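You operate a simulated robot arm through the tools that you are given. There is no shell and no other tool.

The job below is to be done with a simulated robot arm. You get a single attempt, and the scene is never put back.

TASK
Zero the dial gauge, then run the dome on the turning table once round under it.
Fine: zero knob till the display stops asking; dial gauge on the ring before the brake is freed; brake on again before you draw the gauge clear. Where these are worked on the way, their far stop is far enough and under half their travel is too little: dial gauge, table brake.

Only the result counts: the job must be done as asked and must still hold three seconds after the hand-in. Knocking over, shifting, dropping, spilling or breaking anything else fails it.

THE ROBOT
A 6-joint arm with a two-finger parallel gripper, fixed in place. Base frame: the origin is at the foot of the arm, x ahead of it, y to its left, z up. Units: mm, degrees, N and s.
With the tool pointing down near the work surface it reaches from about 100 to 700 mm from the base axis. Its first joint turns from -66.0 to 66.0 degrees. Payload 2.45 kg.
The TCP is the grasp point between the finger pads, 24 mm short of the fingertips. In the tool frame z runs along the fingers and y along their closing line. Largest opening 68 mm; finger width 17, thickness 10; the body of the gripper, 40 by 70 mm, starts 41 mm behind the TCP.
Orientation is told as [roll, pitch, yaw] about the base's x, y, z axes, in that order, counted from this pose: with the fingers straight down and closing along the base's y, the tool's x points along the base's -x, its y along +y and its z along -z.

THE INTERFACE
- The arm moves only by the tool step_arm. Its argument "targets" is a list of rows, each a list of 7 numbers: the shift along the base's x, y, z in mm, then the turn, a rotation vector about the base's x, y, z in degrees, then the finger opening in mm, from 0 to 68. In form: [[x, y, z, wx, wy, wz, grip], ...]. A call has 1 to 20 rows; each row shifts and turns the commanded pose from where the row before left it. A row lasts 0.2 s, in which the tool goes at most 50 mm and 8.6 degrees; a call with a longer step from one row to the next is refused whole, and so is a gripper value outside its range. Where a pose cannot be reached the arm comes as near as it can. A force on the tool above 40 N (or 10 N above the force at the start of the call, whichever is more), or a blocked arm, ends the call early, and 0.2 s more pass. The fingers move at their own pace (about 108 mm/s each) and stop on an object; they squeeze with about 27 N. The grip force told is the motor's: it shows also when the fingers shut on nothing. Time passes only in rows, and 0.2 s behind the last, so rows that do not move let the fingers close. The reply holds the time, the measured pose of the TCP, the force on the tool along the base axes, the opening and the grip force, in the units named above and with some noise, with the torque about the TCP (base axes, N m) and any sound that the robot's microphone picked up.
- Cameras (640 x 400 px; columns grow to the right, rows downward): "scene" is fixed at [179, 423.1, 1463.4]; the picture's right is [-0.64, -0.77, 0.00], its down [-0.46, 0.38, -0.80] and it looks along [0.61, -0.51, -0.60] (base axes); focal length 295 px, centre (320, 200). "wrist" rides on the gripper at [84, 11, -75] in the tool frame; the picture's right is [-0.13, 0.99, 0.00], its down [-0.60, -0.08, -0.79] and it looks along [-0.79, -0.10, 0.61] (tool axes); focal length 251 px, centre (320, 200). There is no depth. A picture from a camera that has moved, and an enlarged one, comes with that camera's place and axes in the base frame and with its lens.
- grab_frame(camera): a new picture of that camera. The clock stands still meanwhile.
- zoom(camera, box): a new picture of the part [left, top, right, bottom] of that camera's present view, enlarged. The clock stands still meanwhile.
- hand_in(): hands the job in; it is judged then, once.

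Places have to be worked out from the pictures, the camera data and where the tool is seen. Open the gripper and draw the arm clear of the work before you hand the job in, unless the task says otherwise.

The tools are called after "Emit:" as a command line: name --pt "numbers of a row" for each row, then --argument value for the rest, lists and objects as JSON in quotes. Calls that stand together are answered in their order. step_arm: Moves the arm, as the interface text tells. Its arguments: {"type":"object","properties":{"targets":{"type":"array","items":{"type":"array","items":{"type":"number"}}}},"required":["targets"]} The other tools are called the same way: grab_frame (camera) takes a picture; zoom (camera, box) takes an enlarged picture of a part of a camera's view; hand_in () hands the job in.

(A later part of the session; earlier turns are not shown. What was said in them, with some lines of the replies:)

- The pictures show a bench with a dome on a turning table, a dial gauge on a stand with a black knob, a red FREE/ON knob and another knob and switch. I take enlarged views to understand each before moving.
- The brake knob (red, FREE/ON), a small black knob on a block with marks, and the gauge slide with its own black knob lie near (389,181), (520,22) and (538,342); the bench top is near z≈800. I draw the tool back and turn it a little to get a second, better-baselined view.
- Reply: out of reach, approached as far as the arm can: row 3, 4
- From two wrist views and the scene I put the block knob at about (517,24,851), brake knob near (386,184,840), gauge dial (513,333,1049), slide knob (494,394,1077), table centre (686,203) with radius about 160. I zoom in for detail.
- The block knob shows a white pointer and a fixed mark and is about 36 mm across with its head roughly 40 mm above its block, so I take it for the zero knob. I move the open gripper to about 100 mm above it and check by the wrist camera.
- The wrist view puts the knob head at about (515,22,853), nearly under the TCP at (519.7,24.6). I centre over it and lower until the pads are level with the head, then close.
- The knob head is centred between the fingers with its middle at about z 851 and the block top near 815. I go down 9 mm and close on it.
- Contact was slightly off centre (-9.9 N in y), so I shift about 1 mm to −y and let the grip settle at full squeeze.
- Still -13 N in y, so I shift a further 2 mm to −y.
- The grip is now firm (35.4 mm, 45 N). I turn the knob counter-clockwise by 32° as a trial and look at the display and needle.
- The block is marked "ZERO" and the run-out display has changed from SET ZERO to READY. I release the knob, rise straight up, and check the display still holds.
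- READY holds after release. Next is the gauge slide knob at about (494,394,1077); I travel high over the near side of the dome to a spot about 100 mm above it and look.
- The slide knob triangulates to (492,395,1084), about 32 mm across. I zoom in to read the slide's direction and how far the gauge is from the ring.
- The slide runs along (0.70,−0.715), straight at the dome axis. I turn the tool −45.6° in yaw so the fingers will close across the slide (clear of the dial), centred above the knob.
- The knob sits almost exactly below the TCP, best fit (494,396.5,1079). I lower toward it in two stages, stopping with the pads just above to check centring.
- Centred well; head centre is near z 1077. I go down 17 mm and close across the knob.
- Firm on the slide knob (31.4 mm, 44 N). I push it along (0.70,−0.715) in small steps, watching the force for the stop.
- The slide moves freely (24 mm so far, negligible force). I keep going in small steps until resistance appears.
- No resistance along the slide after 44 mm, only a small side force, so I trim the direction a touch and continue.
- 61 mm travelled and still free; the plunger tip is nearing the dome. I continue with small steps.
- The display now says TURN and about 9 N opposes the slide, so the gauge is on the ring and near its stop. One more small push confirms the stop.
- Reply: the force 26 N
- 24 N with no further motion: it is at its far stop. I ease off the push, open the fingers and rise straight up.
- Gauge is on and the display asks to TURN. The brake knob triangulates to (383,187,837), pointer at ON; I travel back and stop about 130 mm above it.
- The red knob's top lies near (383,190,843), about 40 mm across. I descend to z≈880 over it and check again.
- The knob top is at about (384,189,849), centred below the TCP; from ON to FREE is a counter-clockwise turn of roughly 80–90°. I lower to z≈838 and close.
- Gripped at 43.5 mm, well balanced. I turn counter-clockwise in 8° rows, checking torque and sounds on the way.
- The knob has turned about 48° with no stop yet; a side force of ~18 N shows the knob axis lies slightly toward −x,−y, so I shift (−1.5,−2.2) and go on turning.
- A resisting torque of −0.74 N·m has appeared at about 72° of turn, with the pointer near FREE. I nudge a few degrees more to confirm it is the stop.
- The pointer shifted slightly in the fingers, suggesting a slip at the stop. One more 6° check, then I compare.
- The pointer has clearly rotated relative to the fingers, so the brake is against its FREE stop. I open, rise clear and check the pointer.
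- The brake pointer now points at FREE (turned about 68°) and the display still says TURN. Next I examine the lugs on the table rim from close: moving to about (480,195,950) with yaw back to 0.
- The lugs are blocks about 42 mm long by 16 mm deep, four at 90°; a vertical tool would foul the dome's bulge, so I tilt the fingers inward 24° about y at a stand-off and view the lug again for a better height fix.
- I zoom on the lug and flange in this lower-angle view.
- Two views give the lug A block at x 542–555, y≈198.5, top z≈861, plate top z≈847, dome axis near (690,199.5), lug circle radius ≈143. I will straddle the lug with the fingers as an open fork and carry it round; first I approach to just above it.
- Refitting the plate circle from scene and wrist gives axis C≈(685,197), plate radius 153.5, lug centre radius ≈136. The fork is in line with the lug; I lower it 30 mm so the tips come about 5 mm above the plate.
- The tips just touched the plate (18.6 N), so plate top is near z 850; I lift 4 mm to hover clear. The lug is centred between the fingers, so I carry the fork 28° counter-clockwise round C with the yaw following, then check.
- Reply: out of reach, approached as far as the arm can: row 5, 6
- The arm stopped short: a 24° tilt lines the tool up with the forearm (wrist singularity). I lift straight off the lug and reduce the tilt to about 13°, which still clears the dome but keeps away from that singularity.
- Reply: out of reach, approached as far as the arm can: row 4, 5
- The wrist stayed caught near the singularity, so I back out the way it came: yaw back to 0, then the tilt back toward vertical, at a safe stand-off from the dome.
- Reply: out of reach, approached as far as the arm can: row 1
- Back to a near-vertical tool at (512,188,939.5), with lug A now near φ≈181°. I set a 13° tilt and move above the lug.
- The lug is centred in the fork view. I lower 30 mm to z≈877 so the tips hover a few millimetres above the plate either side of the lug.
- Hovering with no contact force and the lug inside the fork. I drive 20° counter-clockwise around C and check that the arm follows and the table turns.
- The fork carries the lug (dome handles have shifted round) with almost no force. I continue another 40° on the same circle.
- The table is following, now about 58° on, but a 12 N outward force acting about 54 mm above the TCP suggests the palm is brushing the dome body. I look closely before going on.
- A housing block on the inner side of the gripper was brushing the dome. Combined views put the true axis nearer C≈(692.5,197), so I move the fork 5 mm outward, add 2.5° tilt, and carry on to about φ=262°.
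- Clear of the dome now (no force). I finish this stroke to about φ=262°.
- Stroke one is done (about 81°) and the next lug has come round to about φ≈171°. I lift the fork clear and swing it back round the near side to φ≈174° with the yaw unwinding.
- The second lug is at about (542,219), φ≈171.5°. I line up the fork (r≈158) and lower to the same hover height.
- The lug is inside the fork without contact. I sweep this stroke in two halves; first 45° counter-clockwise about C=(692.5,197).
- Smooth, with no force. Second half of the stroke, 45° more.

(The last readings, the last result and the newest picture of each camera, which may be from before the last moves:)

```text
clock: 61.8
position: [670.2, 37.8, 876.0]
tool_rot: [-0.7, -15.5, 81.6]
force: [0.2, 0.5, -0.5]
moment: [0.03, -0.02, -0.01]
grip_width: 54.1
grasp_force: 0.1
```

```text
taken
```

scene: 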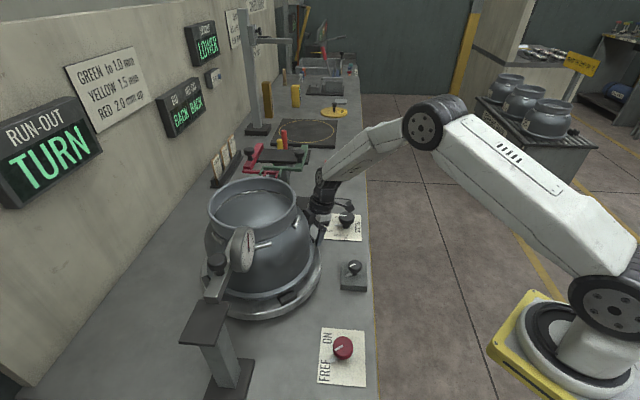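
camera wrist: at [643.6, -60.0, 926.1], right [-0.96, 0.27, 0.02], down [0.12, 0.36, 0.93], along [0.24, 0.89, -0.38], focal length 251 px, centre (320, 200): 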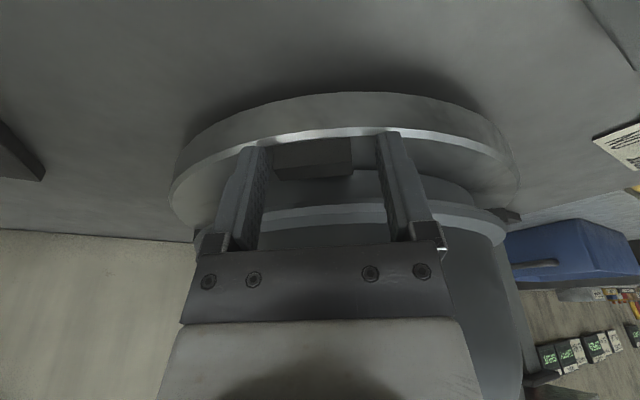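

Second stroke done; total is about 172–175°, and the display still says TURN. I lift and swing back for the third lug.

Emit:
step_arm --pt "0 0 20 0 0 0 54" --pt "-1 -5 20 0 0 0 54" --pt "-22.52 4.79 0 0 0 -8.05 54" --pt "-21.63 7.87 0 0 0 -8.05 54" --pt "-20.33 10.81 0 0 0 -8.05 54" --pt "-18.62 13.53 0 0 0 -8.05 54" --pt "-16.56 15.99 0 0 0 -8.05 54" --pt "-14.17 18.14 0 0 0 -8.05 54" --pt "-11.51 19.94 0 0 0 -8.05 54" --pt "-8.62 21.34 0 0 0 -8.05 54" --pt "-5.57 22.34 0 0 0 -8.05 54" --pt "-2.41 22.89 0 0 0 -8.05 54" --pt "0.8 21.01 0 0 0 -7 54" --pt "0 0 0 0 0 0 54"

Emit:
grab_frame --camera "wrist"

```text
clock: 64.8
position: [526.7, 212.7, 916.3]
tool_rot: [-0.6, -15.5, -6.0]
force: [0.3, 0.2, -0.7]
moment: [0.02, -0.01, 0.03]
grip_width: 54.0
grasp_force: 0.0
```

```text
taken
camera wrist: at [428.5, 234.7, 966.2], right [0.23, 0.97, 0.02], down [0.36, -0.11, 0.93], along [0.9, -0.2, -0.38], focal length 251 px, centre (320, 200)
```

wrist: 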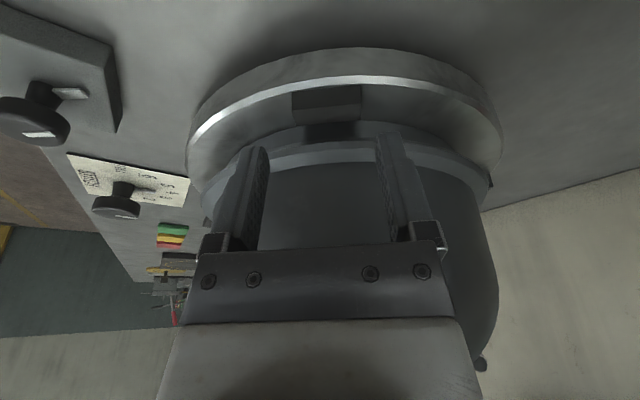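

Third lug seen at about (543,215), φ≈173°. I line up and lower the fork over it.

Emit:
step_arm --pt "4.4 2 -10 0 0 -0.9 54" --pt "4.3 1.3 -14 0 0 0 54" --pt "0 0 -8 0 0 0 54" --pt "0 0 -5 0 0 0 54" --pt "0 0 -2.5 0 0 0 54" --pt "0 0 0 0 0 0 54"

Emit:
grab_frame --camera "wrist"

```text
clock: 66.2
position: [536.4, 216.4, 877.0]
tool_rot: [-0.7, -15.5, -6.8]
force: [0.5, -0.2, 0.0]
moment: [0.0, 0.0, 0.0]
grip_width: 54.4
grasp_force: 0.4
```

```text
taken
camera wrist: at [437.8, 239.0, 926.5], right [0.24, 0.97, 0.02], down [0.36, -0.11, 0.93], along [0.9, -0.22, -0.38], focal length 251 px, centre (320, 200)
```

wrist: 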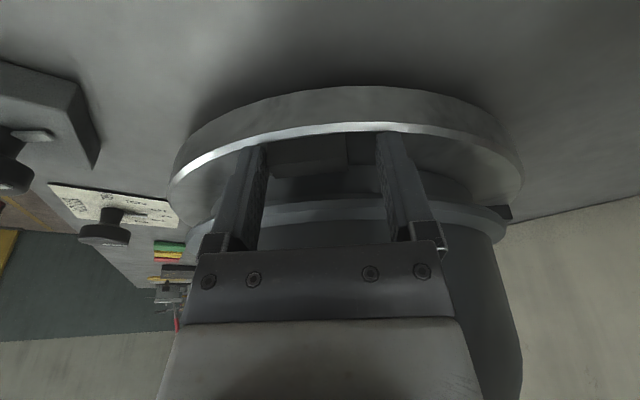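

The lug is inside the fork, no contact force. I run the whole 90° stroke in one call, as the last one was clean.

Emit:
step_arm --pt "-1.08 -13.74 0 0 0 5 54" --pt "0.12 -13.78 0 0 0 5 54" --pt "1.32 -13.72 0 0 0 5 54" --pt "2.51 -13.55 0 0 0 5 54" --pt "3.68 -13.28 0 0 0 5 54" --pt "4.83 -12.91 0 0 0 5 54" --pt "5.93 -12.44 0 0 0 5 54" --pt "6.99 -11.87 0 0 0 5 54" --pt "8.0 -11.22 0 0 0 5 54" --pt "8.95 -10.48 0 0 0 5 54" --pt "9.83 -9.66 0 0 0 5 54" --pt "10.63 -8.77 0 0 0 5 54" --pt "11.36 -7.8 0 0 0 5 54" --pt "11.99 -6.79 0 0 0 5 54" --pt "12.54 -5.71 0 0 0 5 54" --pt "12.99 -4.6 0 0 0 5 54" --pt "13.34 -3.45 0 0 0 5 54" --pt "13.59 -2.27 0 0 0 4 54" --pt "0 0 0 0 0 0 54"

Emit:
grab_frame --camera "wrist"

Emit:
grab_frame --camera "scene"

```text
clock: 70.2
position: [673.0, 39.5, 877.4]
tool_rot: [-0.6, -15.6, 82.2]
force: [-1.2, -0.7, 0.3]
moment: [-0.01, 0.0, -0.01]
grip_width: 54.3
grasp_force: 0.1
```

```text
taken
camera wrist: at [648.3, -59.2, 926.5], right [-0.97, 0.26, 0.02], down [0.12, 0.36, 0.93], along [0.23, 0.9, -0.38], focal length 251 px, centre (320, 200)
```

wrist: 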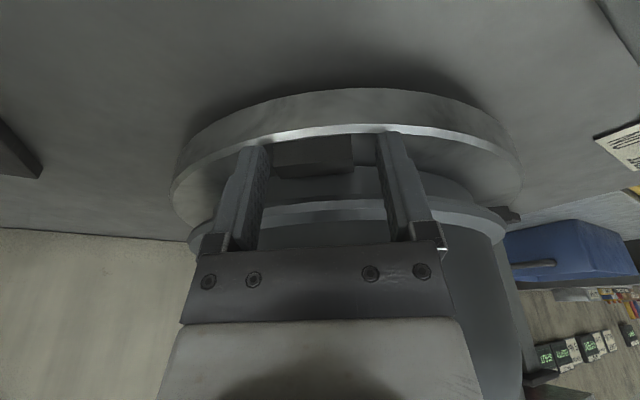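

```text
taken
```

scene: 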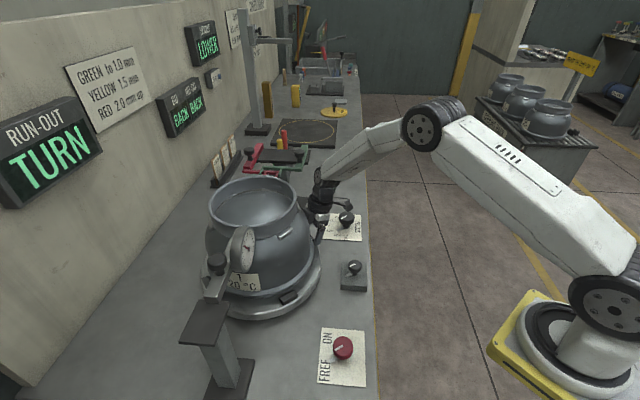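

Third stroke done, total about 265°. I swing back for the fourth lug.

Emit:
step_arm --pt "0 0 20 0 0 0 54" --pt "-1 -6 20 0 0 0 54" --pt "-22.52 4.79 0 0 0 -8.05 54" --pt "-21.63 7.87 0 0 0 -8.05 54" --pt "-20.33 10.81 0 0 0 -8.05 54" --pt "-18.62 13.53 0 0 0 -8.05 54" --pt "-16.56 15.99 0 0 0 -8.05 54" --pt "-14.17 18.14 0 0 0 -8.05 54" --pt "-11.51 19.94 0 0 0 -8.05 54" --pt "-8.62 21.34 0 0 0 -8.05 54" --pt "-5.57 22.34 0 0 0 -8.05 54" --pt "-2.41 22.89 0 0 0 -8.05 54" --pt "0.8 20.01 0 0 0 -7 54" --pt "0 0 0 0 0 0 54"

Emit:
grab_frame --camera "wrist"

```text
clock: 73.2
position: [528.9, 212.0, 916.4]
tool_rot: [-0.7, -15.5, -5.4]
force: [0.4, 0.0, 0.4]
moment: [0.0, 0.02, -0.01]
grip_width: 54.5
grasp_force: 0.1
```

```text
taken
camera wrist: at [431.9, 232.3, 966.7], right [0.22, 0.98, 0.02], down [0.36, -0.1, 0.93], along [0.91, -0.19, -0.38], focal length 251 px, centre (320, 200)
```

wrist: 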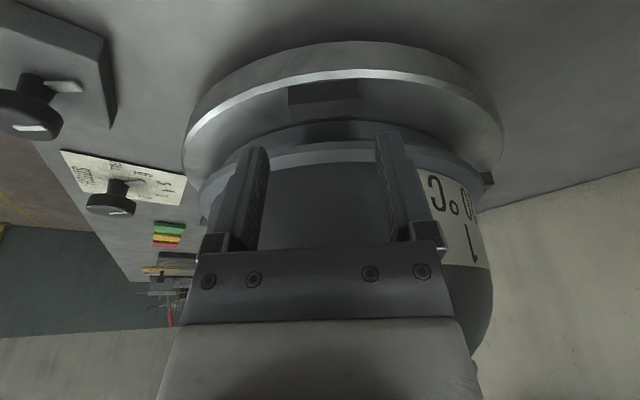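

Fourth lug at φ≈175°. I line up the fork and lower.

Emit:
step_arm --pt "3.2 -1 -10 0 0 0.6 54" --pt "3 -0.8 -14 0 0 0 54" --pt "0 0 -8 0 0 0 54" --pt "0 0 -5 0 0 0 54" --pt "0 0 -2.5 0 0 0 54" --pt "0 0 0 0 0 0 54"

Emit:
grab_frame --camera "wrist"

```text
clock: 74.6
position: [537.5, 209.7, 877.8]
tool_rot: [-0.6, -15.4, -4.6]
force: [-0.1, -0.2, 0.4]
moment: [0.01, -0.05, 0.03]
grip_width: 53.8
grasp_force: 0.0
```

```text
taken
camera wrist: at [438.1, 229.3, 927.0], right [0.21, 0.98, 0.02], down [0.36, -0.1, 0.93], along [0.91, -0.18, -0.38], focal length 251 px, centre (320, 200)
```

wrist: 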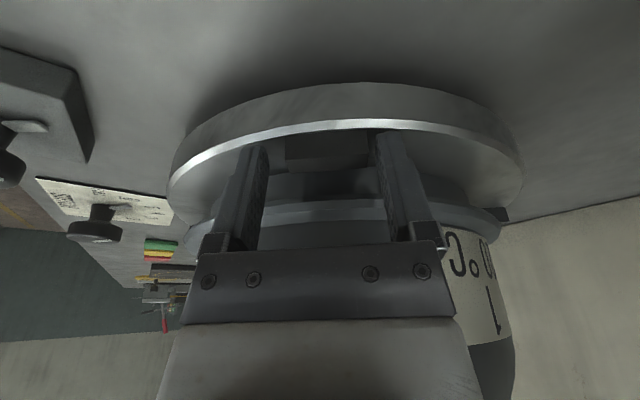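

In the fork. I run the fourth stroke, which should bring the total to about 350–355°.

Emit:
step_arm --pt "-0.55 -13.77 0 0 0 5 54" --pt "0.65 -13.76 0 0 0 5 54" --pt "1.85 -13.66 0 0 0 5 54" --pt "3.03 -13.44 0 0 0 5 54" --pt "4.19 -13.13 0 0 0 5 54" --pt "5.32 -12.71 0 0 0 5 54" --pt "6.41 -12.2 0 0 0 5 54" --pt "7.44 -11.6 0 0 0 5 54" --pt "8.43 -10.9 0 0 0 5 54" --pt "9.35 -10.13 0 0 0 5 54" --pt "10.19 -9.27 0 0 0 5 54" --pt "10.96 -8.35 0 0 0 5 54" --pt "11.65 -7.36 0 0 0 5 54" --pt "12.25 -6.32 0 0 0 5 54" --pt "12.75 -5.23 0 0 0 5 54" --pt "13.16 -4.1 0 0 0 5 54" --pt "13.46 -2.94 0 0 0 5 54" --pt "8.18 -1.19 0 0 0 2 54" --pt "0 0 0 0 0 0 54"

Emit:
grab_frame --camera "wrist"

Emit:
grab_frame --camera "scene"

```text
clock: 78.6
position: [674.7, 38.6, 877.1]
tool_rot: [-0.6, -15.6, 82.2]
force: [-0.9, 0.8, -0.3]
moment: [0.0, -0.01, 0.03]
grip_width: 53.9
grasp_force: 0.1
```

```text
taken
camera wrist: at [650.9, -59.7, 926.7], right [-0.97, 0.26, 0.02], down [0.12, 0.36, 0.93], along [0.23, 0.9, -0.38], focal length 251 px, centre (320, 200)
```

wrist: 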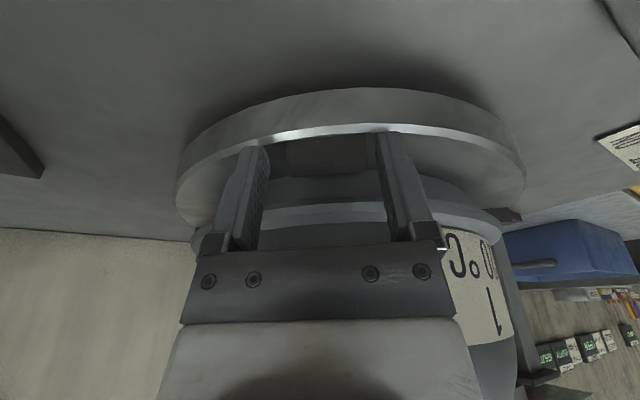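

```text
taken
```

scene: 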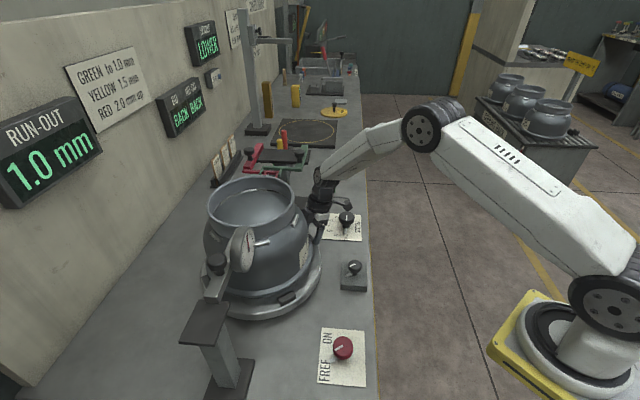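

The display now reads 1.0 mm. By the label and lugs the table is about 4–6° short of a full 360°, so I push this lug another 8° to be sure the turn is complete.

Emit:
step_arm --pt "11.0 -0.87 0 0 0 4 54" --pt "11.03 -0.1 0 0 0 4 54" --pt "0 0 0 0 0 0 54"

Emit:
grab_frame --camera "wrist"

Emit:
grab_frame --camera "scene"

Emit:
zoom --camera "scene" --box '[180, 160, 380, 300]'

```text
clock: 79.4
position: [696.7, 39.0, 877.6]
tool_rot: [-0.5, -15.5, 90.3]
force: [0.3, 0.3, 0.6]
moment: [0.02, 0.01, -0.01]
grip_width: 53.9
grasp_force: 0.1
```

```text
taken
camera wrist: at [687.0, -63.1, 926.8], right [-0.99, 0.12, 0.02], down [0.07, 0.37, 0.93], along [0.1, 0.92, -0.38], focal length 251 px, centre (320, 200)
```

wrist: 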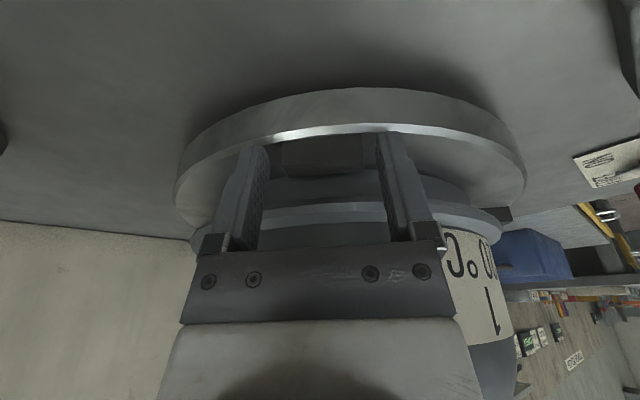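

```text
taken
```

scene: 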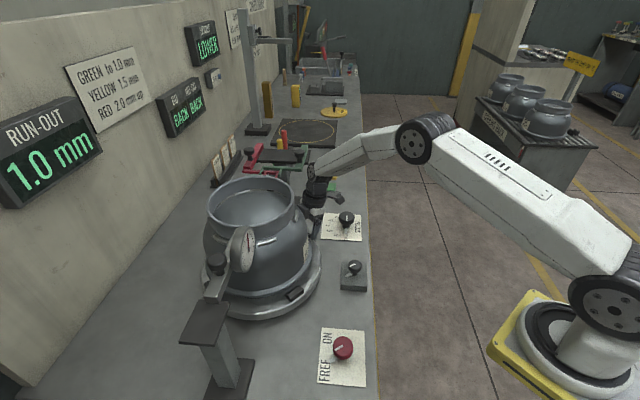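

```text
2.86 times, centred on (280, 230) of scene
camera zoom: at [179.0, 423.1, 1463.4], right [-0.64, -0.77, 0.0], down [-0.46, 0.38, -0.8], along [0.61, -0.51, -0.6], focal length 842 px, centre (434, 114)
```

zoom: 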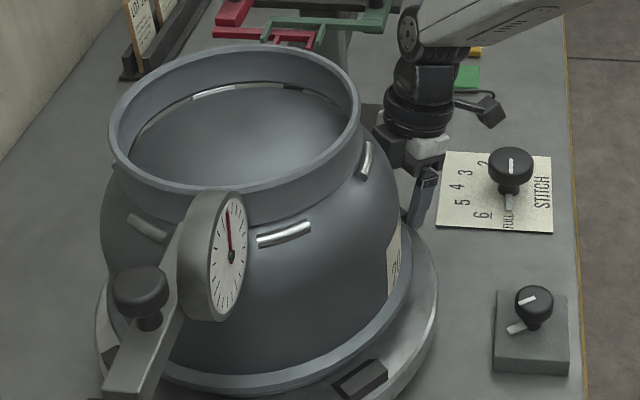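

Compared with the first picture the handles and lug have returned to (just past) their starting places, so the turn is complete. I add 3° more for margin, then lift away.

Emit:
step_arm --pt "8.26 0.43 0 0 0 3 54" --pt "0 0 0 0 0 0 54"

Emit:
zoom --camera "scene" --box '[180, 160, 380, 300]'

```text
clock: 80.0
position: [705.4, 39.5, 877.6]
tool_rot: [-0.6, -15.5, 93.3]
force: [1.1, 0.4, 1.4]
moment: [-0.01, -0.05, 0.01]
grip_width: 53.8
grasp_force: 0.0
```

```text
2.86 times, centred on (280, 230) of scene
camera zoom: at [179.0, 423.1, 1463.4], right [-0.64, -0.77, 0.0], down [-0.46, 0.38, -0.8], along [0.61, -0.51, -0.6], focal length 842 px, centre (434, 114)
```

zoom: 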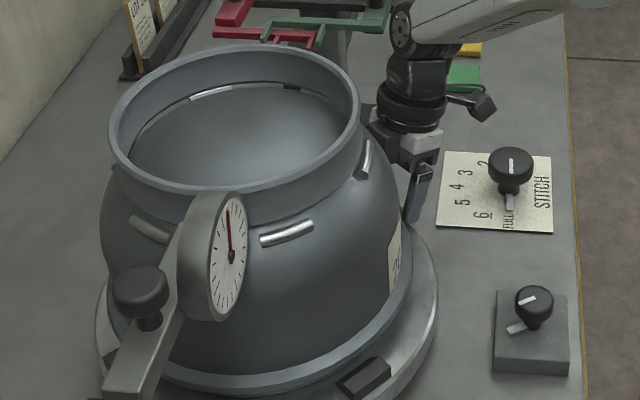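

A few degrees past a full turn now, with 1.0 mm on the display. I lift the fork clear and swing back round the near side toward the brake.

Emit:
step_arm --pt "0 0 20 0 0 0 54" --pt "0 -7 20 0 0 0 54" --pt "-23 -0.2 0 0 0 -8 54" --pt "-22.8 3 0 0 0 -8 54" --pt "-22.2 6.2 0 0 0 -8 54" --pt "-21.1 9.2 0 0 0 -8 54" --pt "-19.6 12 0 0 0 -8 54" --pt "-17.8 14.6 0 0 0 -8 54" --pt "-15.5 17 0 0 0 -8 54" --pt "-30 -10 15 0 0 0 68" --pt "-30 -5 15 -4.67 6.19 0 68" --pt "-10 5 15 -4.67 6.19 0 68" --pt "0 0 0 0 0 0 68"

Emit:
grab_frame --camera "scene"

Emit:
grab_frame --camera "wrist"

```text
clock: 82.8
position: [494.8, 82.3, 963.9]
tool_rot: [-0.6, 0.0, 37.3]
force: [0.2, 0.2, -0.1]
moment: [0.04, -0.02, 0.02]
grip_width: 67.7
grasp_force: 0.1
```

```text
taken
```

scene: 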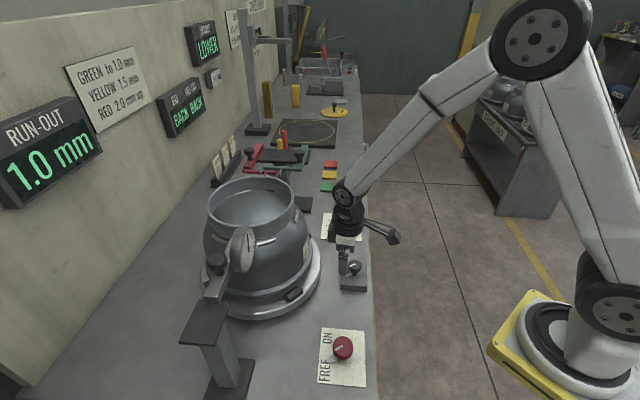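

```text
taken
camera wrist: at [420.9, 41.0, 1037.8], right [-0.5, 0.87, -0.01], down [0.52, 0.31, 0.79], along [0.69, 0.39, -0.61], focal length 251 px, centre (320, 200)
```

wrist: 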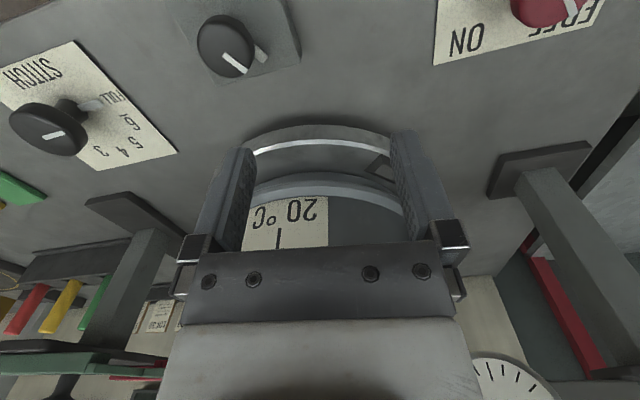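

Display holds 1.0 mm. I move above the brake knob, whose axis showed itself at about (383.3,186.7), keeping yaw 37° ready for a clockwise turn.

Emit:
step_arm --pt "-28 26.1 0 0 0 0 68" --pt "-28 26.1 0 0 0 0 68" --pt "-28 26.1 0 0 0 0 68" --pt "-27.5 26.1 0 0 0 0 68" --pt "0 0 -40 0 0 0 68" --pt "0 0 -30 0.5 0 0 68" --pt "0 0 0 0 0 0 68"

Emit:
grab_frame --camera "wrist"

```text
clock: 84.4
position: [382.8, 189.3, 891.1]
tool_rot: [-0.1, -0.3, 37.3]
force: [-1.8, 0.2, 0.0]
moment: [0.0, -0.01, -0.03]
grip_width: 68.0
grasp_force: 0.0
```

```text
taken
camera wrist: at [310.0, 145.7, 965.8], right [-0.5, 0.87, 0.0], down [0.52, 0.3, 0.8], along [0.69, 0.4, -0.6], focal length 251 px, centre (320, 200)
```

wrist: 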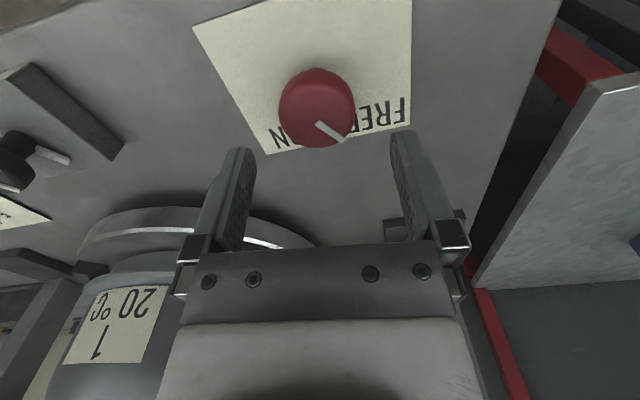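

The knob is within about 1.5 mm of the TCP line. I trim, lower to z≈838 and close on it.

Emit:
step_arm --pt "0.5 -1.7 -25 0 0 0 68" --pt "0 0 -18 0 0 0 68" --pt "0 0 -9.5 0 0 0 68" --pt "0 0 0 0 0 0 52" --pt "0 0 0 0 0 0 40" --pt "0 0 0 0 0 0 32" --pt "0 0 0 0 0 0 32"

Emit:
grab_frame --camera "wrist"

```text
clock: 86.0
position: [383.8, 185.5, 840.8]
tool_rot: [0.0, -0.2, 37.2]
force: [7.4, -7.2, -5.1]
moment: [-0.04, -0.23, -0.01]
grip_width: 42.9
grasp_force: 44.9
```

```text
taken
camera wrist: at [310.5, 143.6, 914.0], right [-0.5, 0.87, 0.0], down [0.52, 0.3, 0.8], along [0.69, 0.4, -0.6], focal length 251 px, centre (320, 200)
```

wrist: 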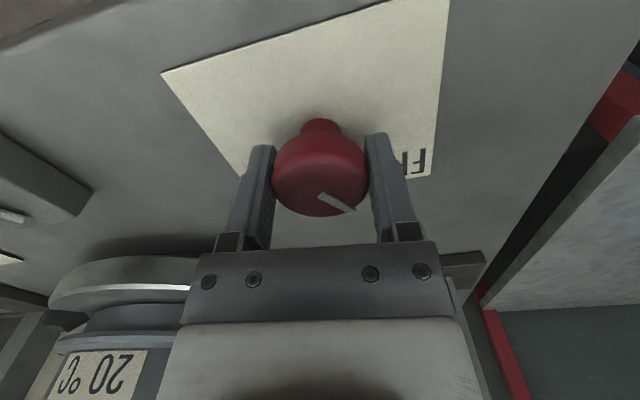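

Firm grip. I trim slightly and turn clockwise toward ON, 48° first.

Emit:
step_arm --pt "0.4 -0.7 0 0 0 -8 32" --pt "0 0 0 0 0 -8 32" --pt "0 0 0 0 0 -8 32" --pt "0 0 0 0 0 -8 32" --pt "0 0 0 0 0 -8 32" --pt "0 0 0 0 0 -8 32" --pt "0 0 0 0 0 0 32"

Emit:
zoom --camera "wrist" --box '[200, 60, 440, 260]'

```text
clock: 87.4
position: [383.8, 188.0, 838.9]
tool_rot: [-0.2, -0.3, -7.1]
force: [-2.8, 8.8, -5.3]
moment: [0.09, 0.64, 0.06]
grip_width: 43.3
grasp_force: 44.9
stopped in row 6: the force on the tool passed its limit at 42 N (the readings are from after the stop); the commanded pose is now the measured one
```

```text
2.00 times, centred on (320, 160) of wrist
camera zoom: at [301.7, 208.5, 914.0], right [0.25, 0.97, 0.0], down [0.59, -0.15, 0.8], along [0.77, -0.2, -0.6], focal length 503 px, centre (320, 280)
```

zoom: 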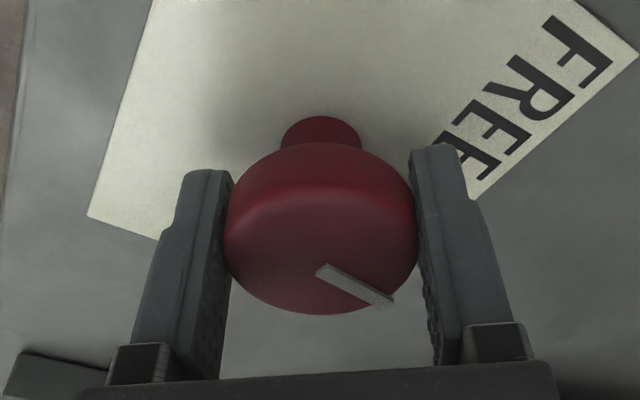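

The call stopped on a side force from a slightly off-centre grip, with the knob turned about 44°. The commanded pose has reset, so I trim +y and continue in smaller pieces.

Emit:
step_arm --pt "-0.2 0.7 0 0 0 -5 32" --pt "0 0.3 0 0 0 -5 32" --pt "0 0 0 0 0 0 32"

Emit:
zoom --camera "wrist" --box '[200, 60, 440, 260]'

```text
clock: 88.2
position: [384.1, 187.9, 839.8]
tool_rot: [-0.1, -0.4, -17.2]
force: [2.9, 3.0, -13.9]
moment: [-0.09, -0.59, -0.04]
grip_width: 43.2
grasp_force: 45.0
```

```text
2.00 times, centred on (320, 160) of wrist
camera zoom: at [306.8, 223.0, 914.0], right [0.42, 0.91, 0.0], down [0.55, -0.25, 0.8], along [0.72, -0.33, -0.6], focal length 503 px, centre (320, 280)
```

zoom: 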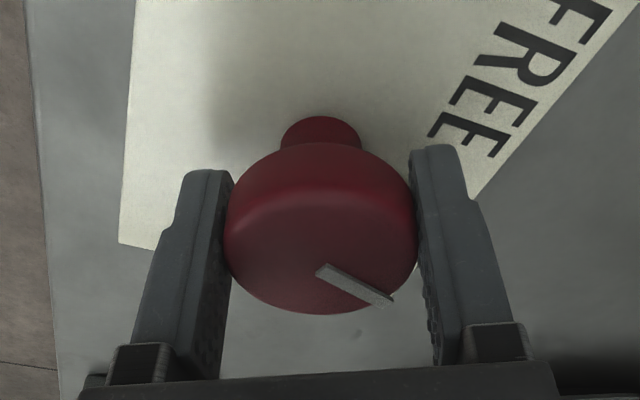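

Still turning with the fingers (54° so far). I continue in 5° steps toward the ON stop.

Emit:
step_arm --pt "0 0 0 0 0 -5 32" --pt "0 0 0 0 0 -5 32" --pt "0 0 0 0 0 0 32"

Emit:
zoom --camera "wrist" --box '[200, 60, 440, 260]'

```text
clock: 89.0
position: [384.0, 187.7, 839.4]
tool_rot: [-0.1, -0.3, -27.2]
force: [4.6, 4.2, -19.9]
moment: [0.02, -0.36, 0.01]
grip_width: 42.8
grasp_force: 45.3
```

```text
2.00 times, centred on (320, 160) of wrist
camera zoom: at [314.2, 236.1, 914.1], right [0.57, 0.82, 0.0], down [0.5, -0.34, 0.8], along [0.66, -0.45, -0.6], focal length 503 px, centre (320, 280)
```

zoom: 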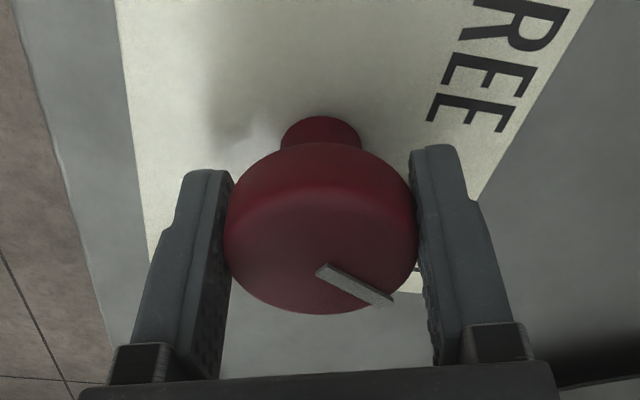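

64° turned and no stop yet; the tool is being pulled down 20 N, so I ease z down slightly and turn on.

Emit:
step_arm --pt "0 0 -1 0 0 -4 32" --pt "0 0 -0.5 0 0 -4 32" --pt "0 0 0 0 0 0 32"

Emit:
zoom --camera "wrist" --box '[200, 60, 440, 260]'

```text
clock: 89.8
position: [384.3, 188.3, 840.0]
tool_rot: [-0.1, -0.4, -35.1]
force: [-0.2, 0.7, 23.6]
moment: [-0.05, 0.0, 0.52]
grip_width: 43.3
grasp_force: 44.9
```

```text
2.00 times, centred on (320, 160) of wrist
camera zoom: at [321.6, 245.5, 913.7], right [0.68, 0.74, 0.0], down [0.44, -0.41, 0.8], along [0.59, -0.54, -0.6], focal length 503 px, centre (320, 280)
```

zoom: 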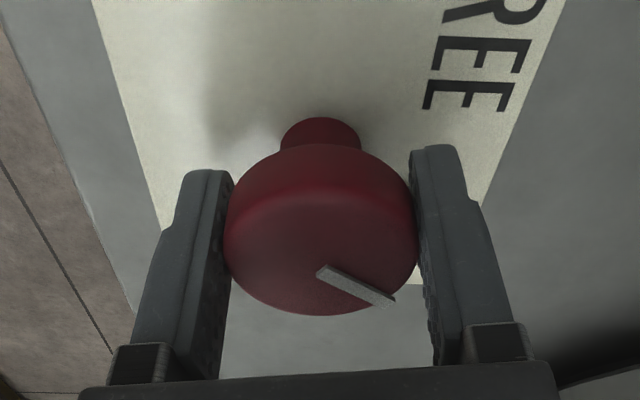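

A resisting torque of +0.52 N·m has appeared at about 71°, the mirror of the FREE stop. A last 6° nudge checks for slip at the stop.

Emit:
step_arm --pt "0 0 0.7 0 0 -3 32" --pt "0 0 0 0 0 -3 32" --pt "0 0 0 0 0 0 32"

Emit:
zoom --camera "wrist" --box '[200, 60, 440, 260]'

```text
clock: 90.6
position: [383.6, 188.9, 839.2]
tool_rot: [0.0, -0.4, -41.1]
force: [4.5, 10.4, -3.7]
moment: [0.1, -0.23, 0.79]
grip_width: 43.4
grasp_force: 44.9
```

```text
2.00 times, centred on (320, 160) of wrist
camera zoom: at [327.8, 252.1, 913.0], right [0.75, 0.66, 0.0], down [0.4, -0.45, 0.8], along [0.53, -0.6, -0.6], focal length 503 px, centre (320, 280)
```

zoom: 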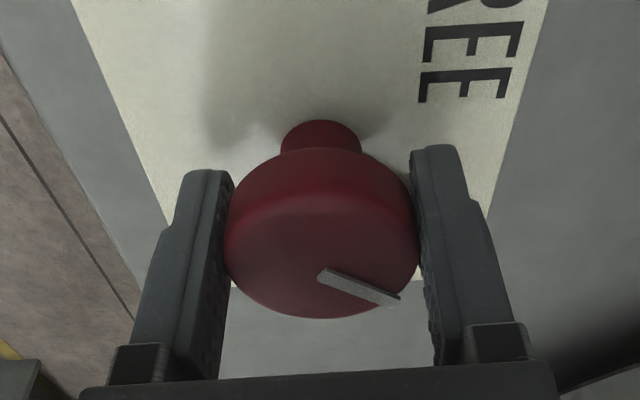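

The pointer slipped in the fingers at 0.79 N·m, so the brake is against its ON stop. I release, rise and verify.

Emit:
step_arm --pt "0 0 0 0 0 0 55" --pt "0 0 0 0 0 0 68" --pt "0 0 10 0 0 0 68" --pt "0 0 40 0 0 0 68" --pt "0 0 45 0 0 0 68" --pt "0 0 45 0 0 0 68" --pt "0 0 0 0 0 0 68"

Emit:
grab_frame --camera "wrist"

Emit:
grab_frame --camera "scene"

```text
clock: 92.2
position: [381.8, 189.4, 979.8]
tool_rot: [-0.1, -0.2, -41.1]
force: [0.7, 0.4, 0.7]
moment: [-0.01, -0.01, 0.02]
grip_width: 67.8
grasp_force: 0.0
```

```text
taken
camera wrist: at [326.0, 251.7, 1054.2], right [0.75, 0.66, 0.0], down [0.4, -0.45, 0.8], along [0.53, -0.6, -0.6], focal length 251 px, centre (320, 200)
```

wrist: 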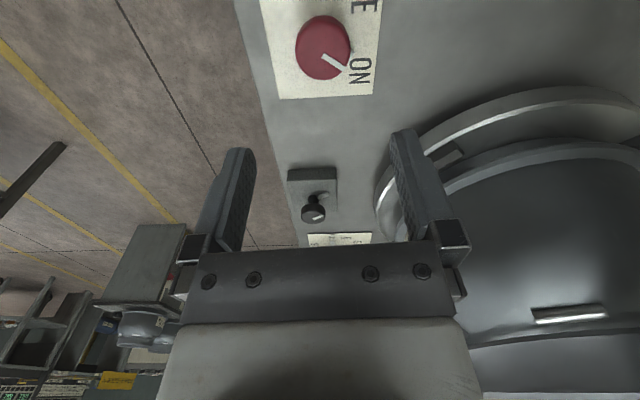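

```text
taken
```

scene: 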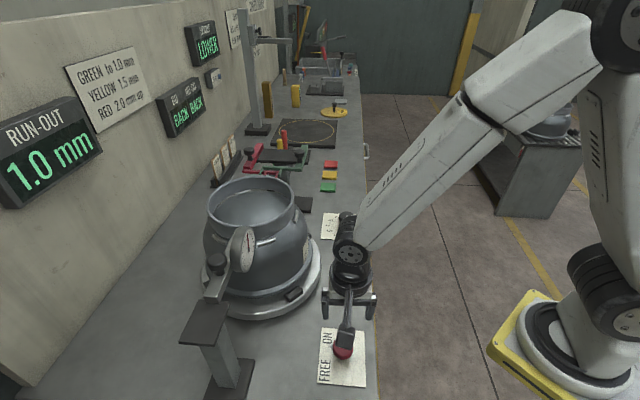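

The brake pointer is at ON again and the display holds 1.0 mm. Now I go to draw the gauge clear: up, then over to above the slide knob, now at about (547,344,1077).

Emit:
step_arm --pt "0 0 45 0 0 0 68" --pt "0 0 45 0 0 0 68" --pt "0 0 45 0 0 0 68" --pt "0 0 45 0 0 0 68" --pt "33 31 8 0 0 -1.5 68" --pt "33 31 8 0 0 -1.5 68" --pt "33 31 8 0 0 -1.5 68" --pt "33 31 8 0 0 0 68" --pt "33 31 8 0 0 0 68" --pt "0 0 0 0 0 0 68"

Emit:
grab_frame --camera "wrist"

```text
clock: 94.4
position: [547.7, 345.2, 1198.9]
tool_rot: [-0.2, -0.3, -45.5]
force: [0.1, 0.6, 0.1]
moment: [-0.01, -0.03, 0.03]
grip_width: 67.9
grasp_force: 0.0
```

```text
taken
camera wrist: at [497.1, 412.0, 1272.4], right [0.8, 0.6, 0.0], down [0.36, -0.48, 0.8], along [0.48, -0.64, -0.6], focal length 251 px, centre (320, 200)
```

wrist: 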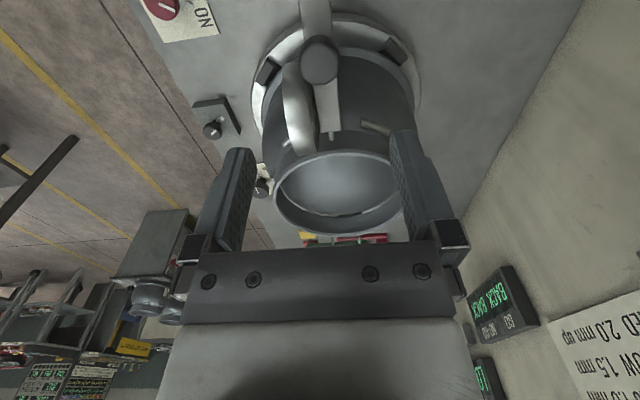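

The slide knob is right below. I lower to just above the head and check alignment.

Emit:
step_arm --pt "-0.4 -1 -40 0 0 0 68" --pt "0 0 -40 0 0 0 68" --pt "0 0 -25 0.2 0.2 0 68" --pt "0 0 0 0 0 0 68"

Emit:
grab_frame --camera "wrist"

```text
clock: 95.4
position: [549.4, 342.3, 1094.8]
tool_rot: [-0.1, -0.1, -45.6]
force: [0.0, 0.3, 0.5]
moment: [0.05, 0.01, -0.01]
grip_width: 67.8
grasp_force: 0.0
```

```text
taken
camera wrist: at [498.1, 409.8, 1169.2], right [0.8, 0.6, 0.0], down [0.37, -0.49, 0.79], along [0.48, -0.64, -0.61], focal length 251 px, centre (320, 200)
```

wrist: 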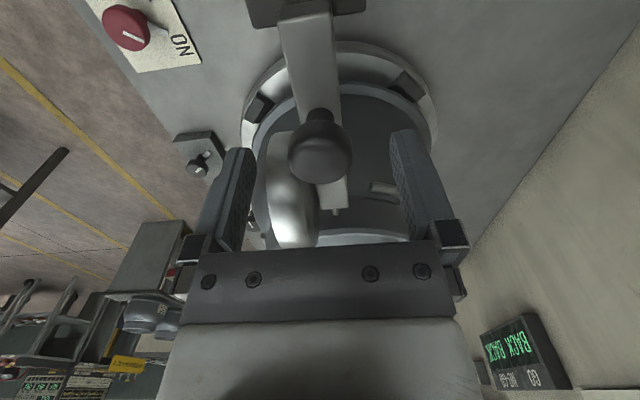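

Well aligned; I shift about 2 mm back along the slide, lower 18 mm, and close on the knob.

Emit:
step_arm --pt "-1.5 1.5 -9 0 0 0 68" --pt "0 0 -9 0 0 0 68" --pt "0 0 0 0 0 0 45" --pt "0 0 0 0 0 0 32" --pt "0 0 0 0 0 0 25" --pt "0 0 0 0 0 0 25"

Emit:
grab_frame --camera "wrist"

```text
clock: 96.8
position: [546.3, 345.1, 1076.8]
tool_rot: [-0.1, 0.0, -45.6]
force: [3.0, 2.7, -1.0]
moment: [0.02, -0.08, 0.01]
grip_width: 31.4
grasp_force: 44.9
```

```text
taken
camera wrist: at [496.5, 411.3, 1150.7], right [0.8, 0.6, 0.0], down [0.37, -0.49, 0.79], along [0.48, -0.63, -0.61], focal length 251 px, centre (320, 200)
```

wrist: 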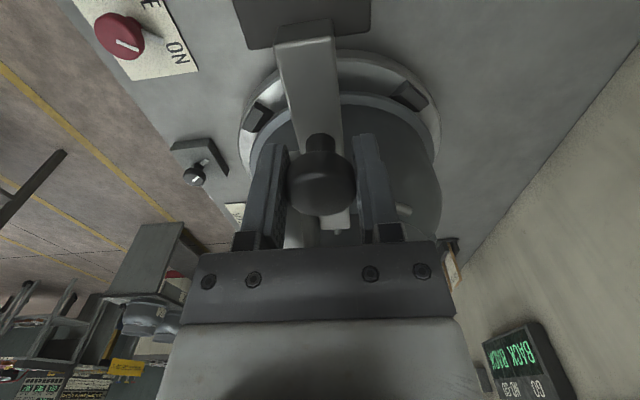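

Gripped at 31.4 mm. I draw the slide back along its line, 70 mm first.

Emit:
step_arm --pt "-4.9 4.92 0 0 0 0 25" --pt "-4.9 4.92 0 0 0 0 25" --pt "-4.9 4.92 0 0 0 0 25" --pt "-4.9 4.92 0 0 0 0 25" --pt "-4.9 4.92 0 0 0 0 25" --pt "-4.9 4.92 0 0 0 0 25" --pt "-4.9 4.92 0 0 0 0 25" --pt "-4.9 4.92 0 0 0 0 25" --pt "-4.9 4.92 0 0 0 0 25" --pt "-4.9 4.92 0 0 0 0 25" --pt "0 0 0 0 0 0 25"

Emit:
grab_frame --camera "scene"

Emit:
grab_frame --camera "wrist"

```text
clock: 99.2
position: [497.7, 392.5, 1076.2]
tool_rot: [-0.1, 0.0, -45.9]
force: [6.7, 9.2, -5.8]
moment: [-0.21, -0.48, -0.13]
grip_width: 31.4
grasp_force: 44.3
```

```text
taken
```

scene: 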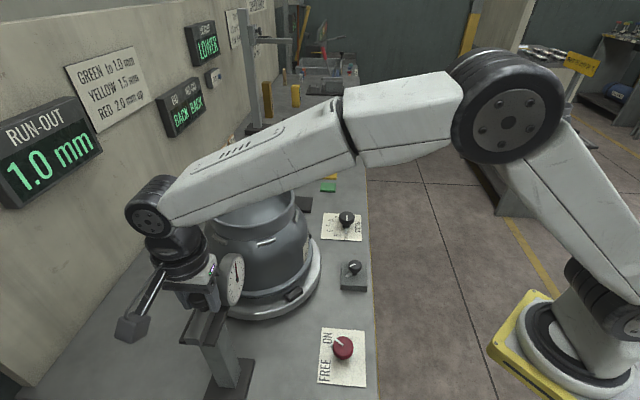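

```text
taken
camera wrist: at [446.9, 460.9, 1150.7], right [0.8, 0.6, 0.0], down [0.37, -0.49, 0.79], along [0.48, -0.63, -0.61], focal length 251 px, centre (320, 200)
```

wrist: 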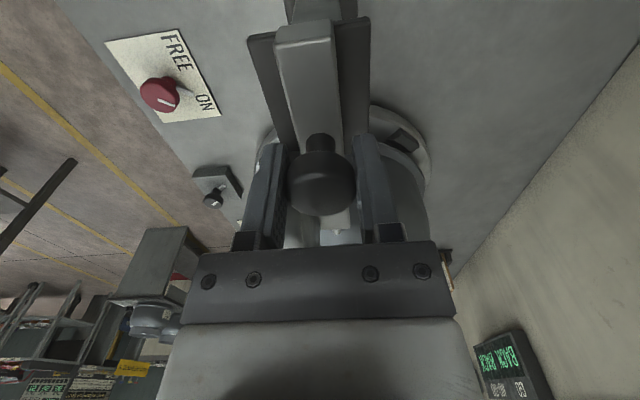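

The gauge is drawn back about 69 mm, display still 1.0 mm. A few more small steps bring it to its back stop.

Emit:
step_arm --pt "-0.9 2 0 0 0 0 25" --pt "-1.4 1.5 0 0 0 0 25" --pt "-1.4 1.4 0 0 0 0 25" --pt "0 0 0 0 0 0 25"

```text
clock: 100.2
position: [493.9, 397.4, 1076.3]
tool_rot: [-0.2, -0.1, -45.7]
force: [3.0, -1.5, -1.6]
moment: [0.2, 0.39, 0.05]
grip_width: 31.4
grasp_force: 44.1
```

Back at its original place with a little resistance. One small nudge confirms the back stop.

Emit:
step_arm --pt "-1.4 1.4 0 0 0 0 25" --pt "0 0 0 0 0 0 25"

```text
clock: 100.8
position: [494.6, 396.4, 1076.3]
tool_rot: [-0.1, -0.2, -45.8]
force: [12.4, -12.3, -1.8]
moment: [0.49, 0.54, -0.07]
grip_width: 31.5
grasp_force: 44.2
```

At the back stop (17 N, no further motion). I ease off, open the fingers, rise straight up and draw the arm well clear.

Emit:
step_arm --pt "1.6 -1.6 0 0 0 0 25" --pt "0 0 0 0 0 0 45" --pt "0 0 0 0 0 0 68" --pt "0 0 10 0 0 0 68" --pt "0 0 30 0 0 0 68" --pt "0 0 45 0 0 0 68" --pt "0 0 45 0 0 0 68" --pt "-20 -35 10 0 0 5 68" --pt "-20 -35 10 0 0 5 68" --pt "-20 -35 0 0 0 5 68" --pt "-10 -40 0 0 0 5 68" --pt "0 -40 0 0 0 5 68" --pt "0 -40 0 0 0 5 68" --pt "0 -40 0 0 0 5 68" --pt "0 0 0 0 0 0 68"

Emit:
grab_frame --camera "scene"

Emit:
grab_frame --camera "wrist"

```text
clock: 104.0
position: [426.7, 131.7, 1224.7]
tool_rot: [-0.1, 0.0, -10.6]
force: [0.1, 0.6, 0.0]
moment: [0.0, 0.03, -0.01]
grip_width: 67.7
grasp_force: 0.0
```

```text
taken
```

scene: 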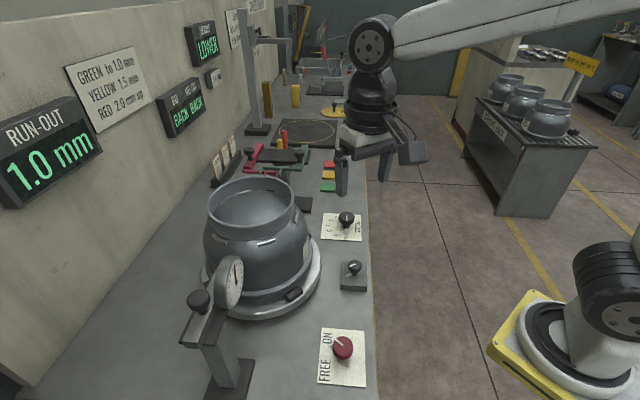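

```text
taken
camera wrist: at [344.7, 157.6, 1299.5], right [0.31, 0.95, 0.0], down [0.58, -0.19, 0.79], along [0.75, -0.25, -0.61], focal length 251 px, centre (320, 200)
```

wrist: 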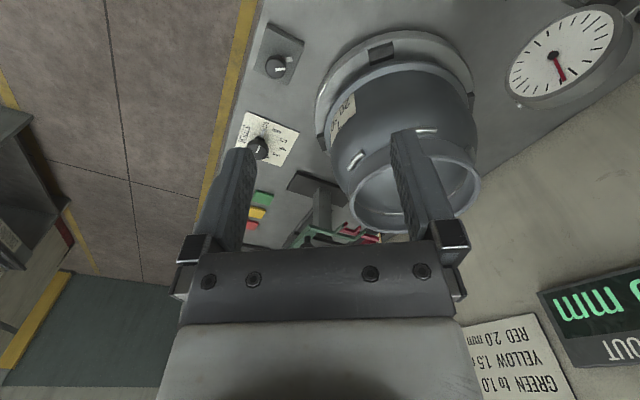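

The arm is clear; the display holds 1.0 mm. A last close look at the brake, zero knob and gauge before handing in.

Emit:
zoom --camera "scene" --box '[170, 170, 390, 400]'

Emit:
zoom --camera "scene" --box '[300, 310, 380, 390]'

```text
1.74 times, centred on (280, 285) of scene
camera zoom: at [179.0, 423.1, 1463.4], right [-0.64, -0.77, 0.0], down [-0.46, 0.38, -0.8], along [0.61, -0.51, -0.6], focal length 512 px, centre (390, 52)
```

zoom: 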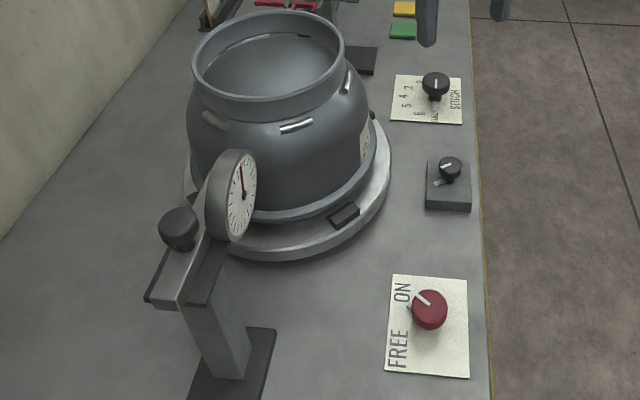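

```text
5.00 times, centred on (340, 350) of scene
camera zoom: at [179.0, 423.1, 1463.4], right [-0.64, -0.77, 0.0], down [-0.46, 0.38, -0.8], along [0.61, -0.51, -0.6], focal length 1473 px, centre (220, -550)
```

zoom: 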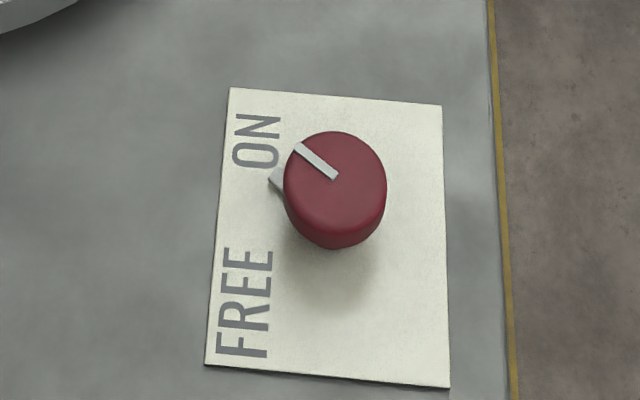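

The brake is back at ON, the gauge is drawn fully clear, the dome sits as before on the table, the display reads 1.0 mm, and the open gripper is clear of the work. I hand the job in.

Emit:
hand_in

```text
The job is handed in.
```

I zeroed the dial gauge and ran the dome once round under it. The run-out display reads 1.0 mm, and I've handed the job in. I haven't seen a verdict on it.

- **Zero:** I turned the zero knob until the display changed from SET ZERO to READY.
- **Order:** The gauge went onto the ring against its far stop before I freed the brake. The brake was back at ON, against its stop, before I drew the gauge back to its starting stop.
- **Turn:** I moved the table by pushing its rim lugs in four strokes. The total was a few degrees past 360°, judged from the lugs and handles in the scene pictures. The display switched to 1.0 mm towards the end of the turn.
- **Light contact:** During the first stroke the gripper housing brushed the dome with about 12 N. I moved the tool outward and felt no contact after that. The dome looks unmoved in the final pictures.

The gripper is open and the arm is clear of the work.
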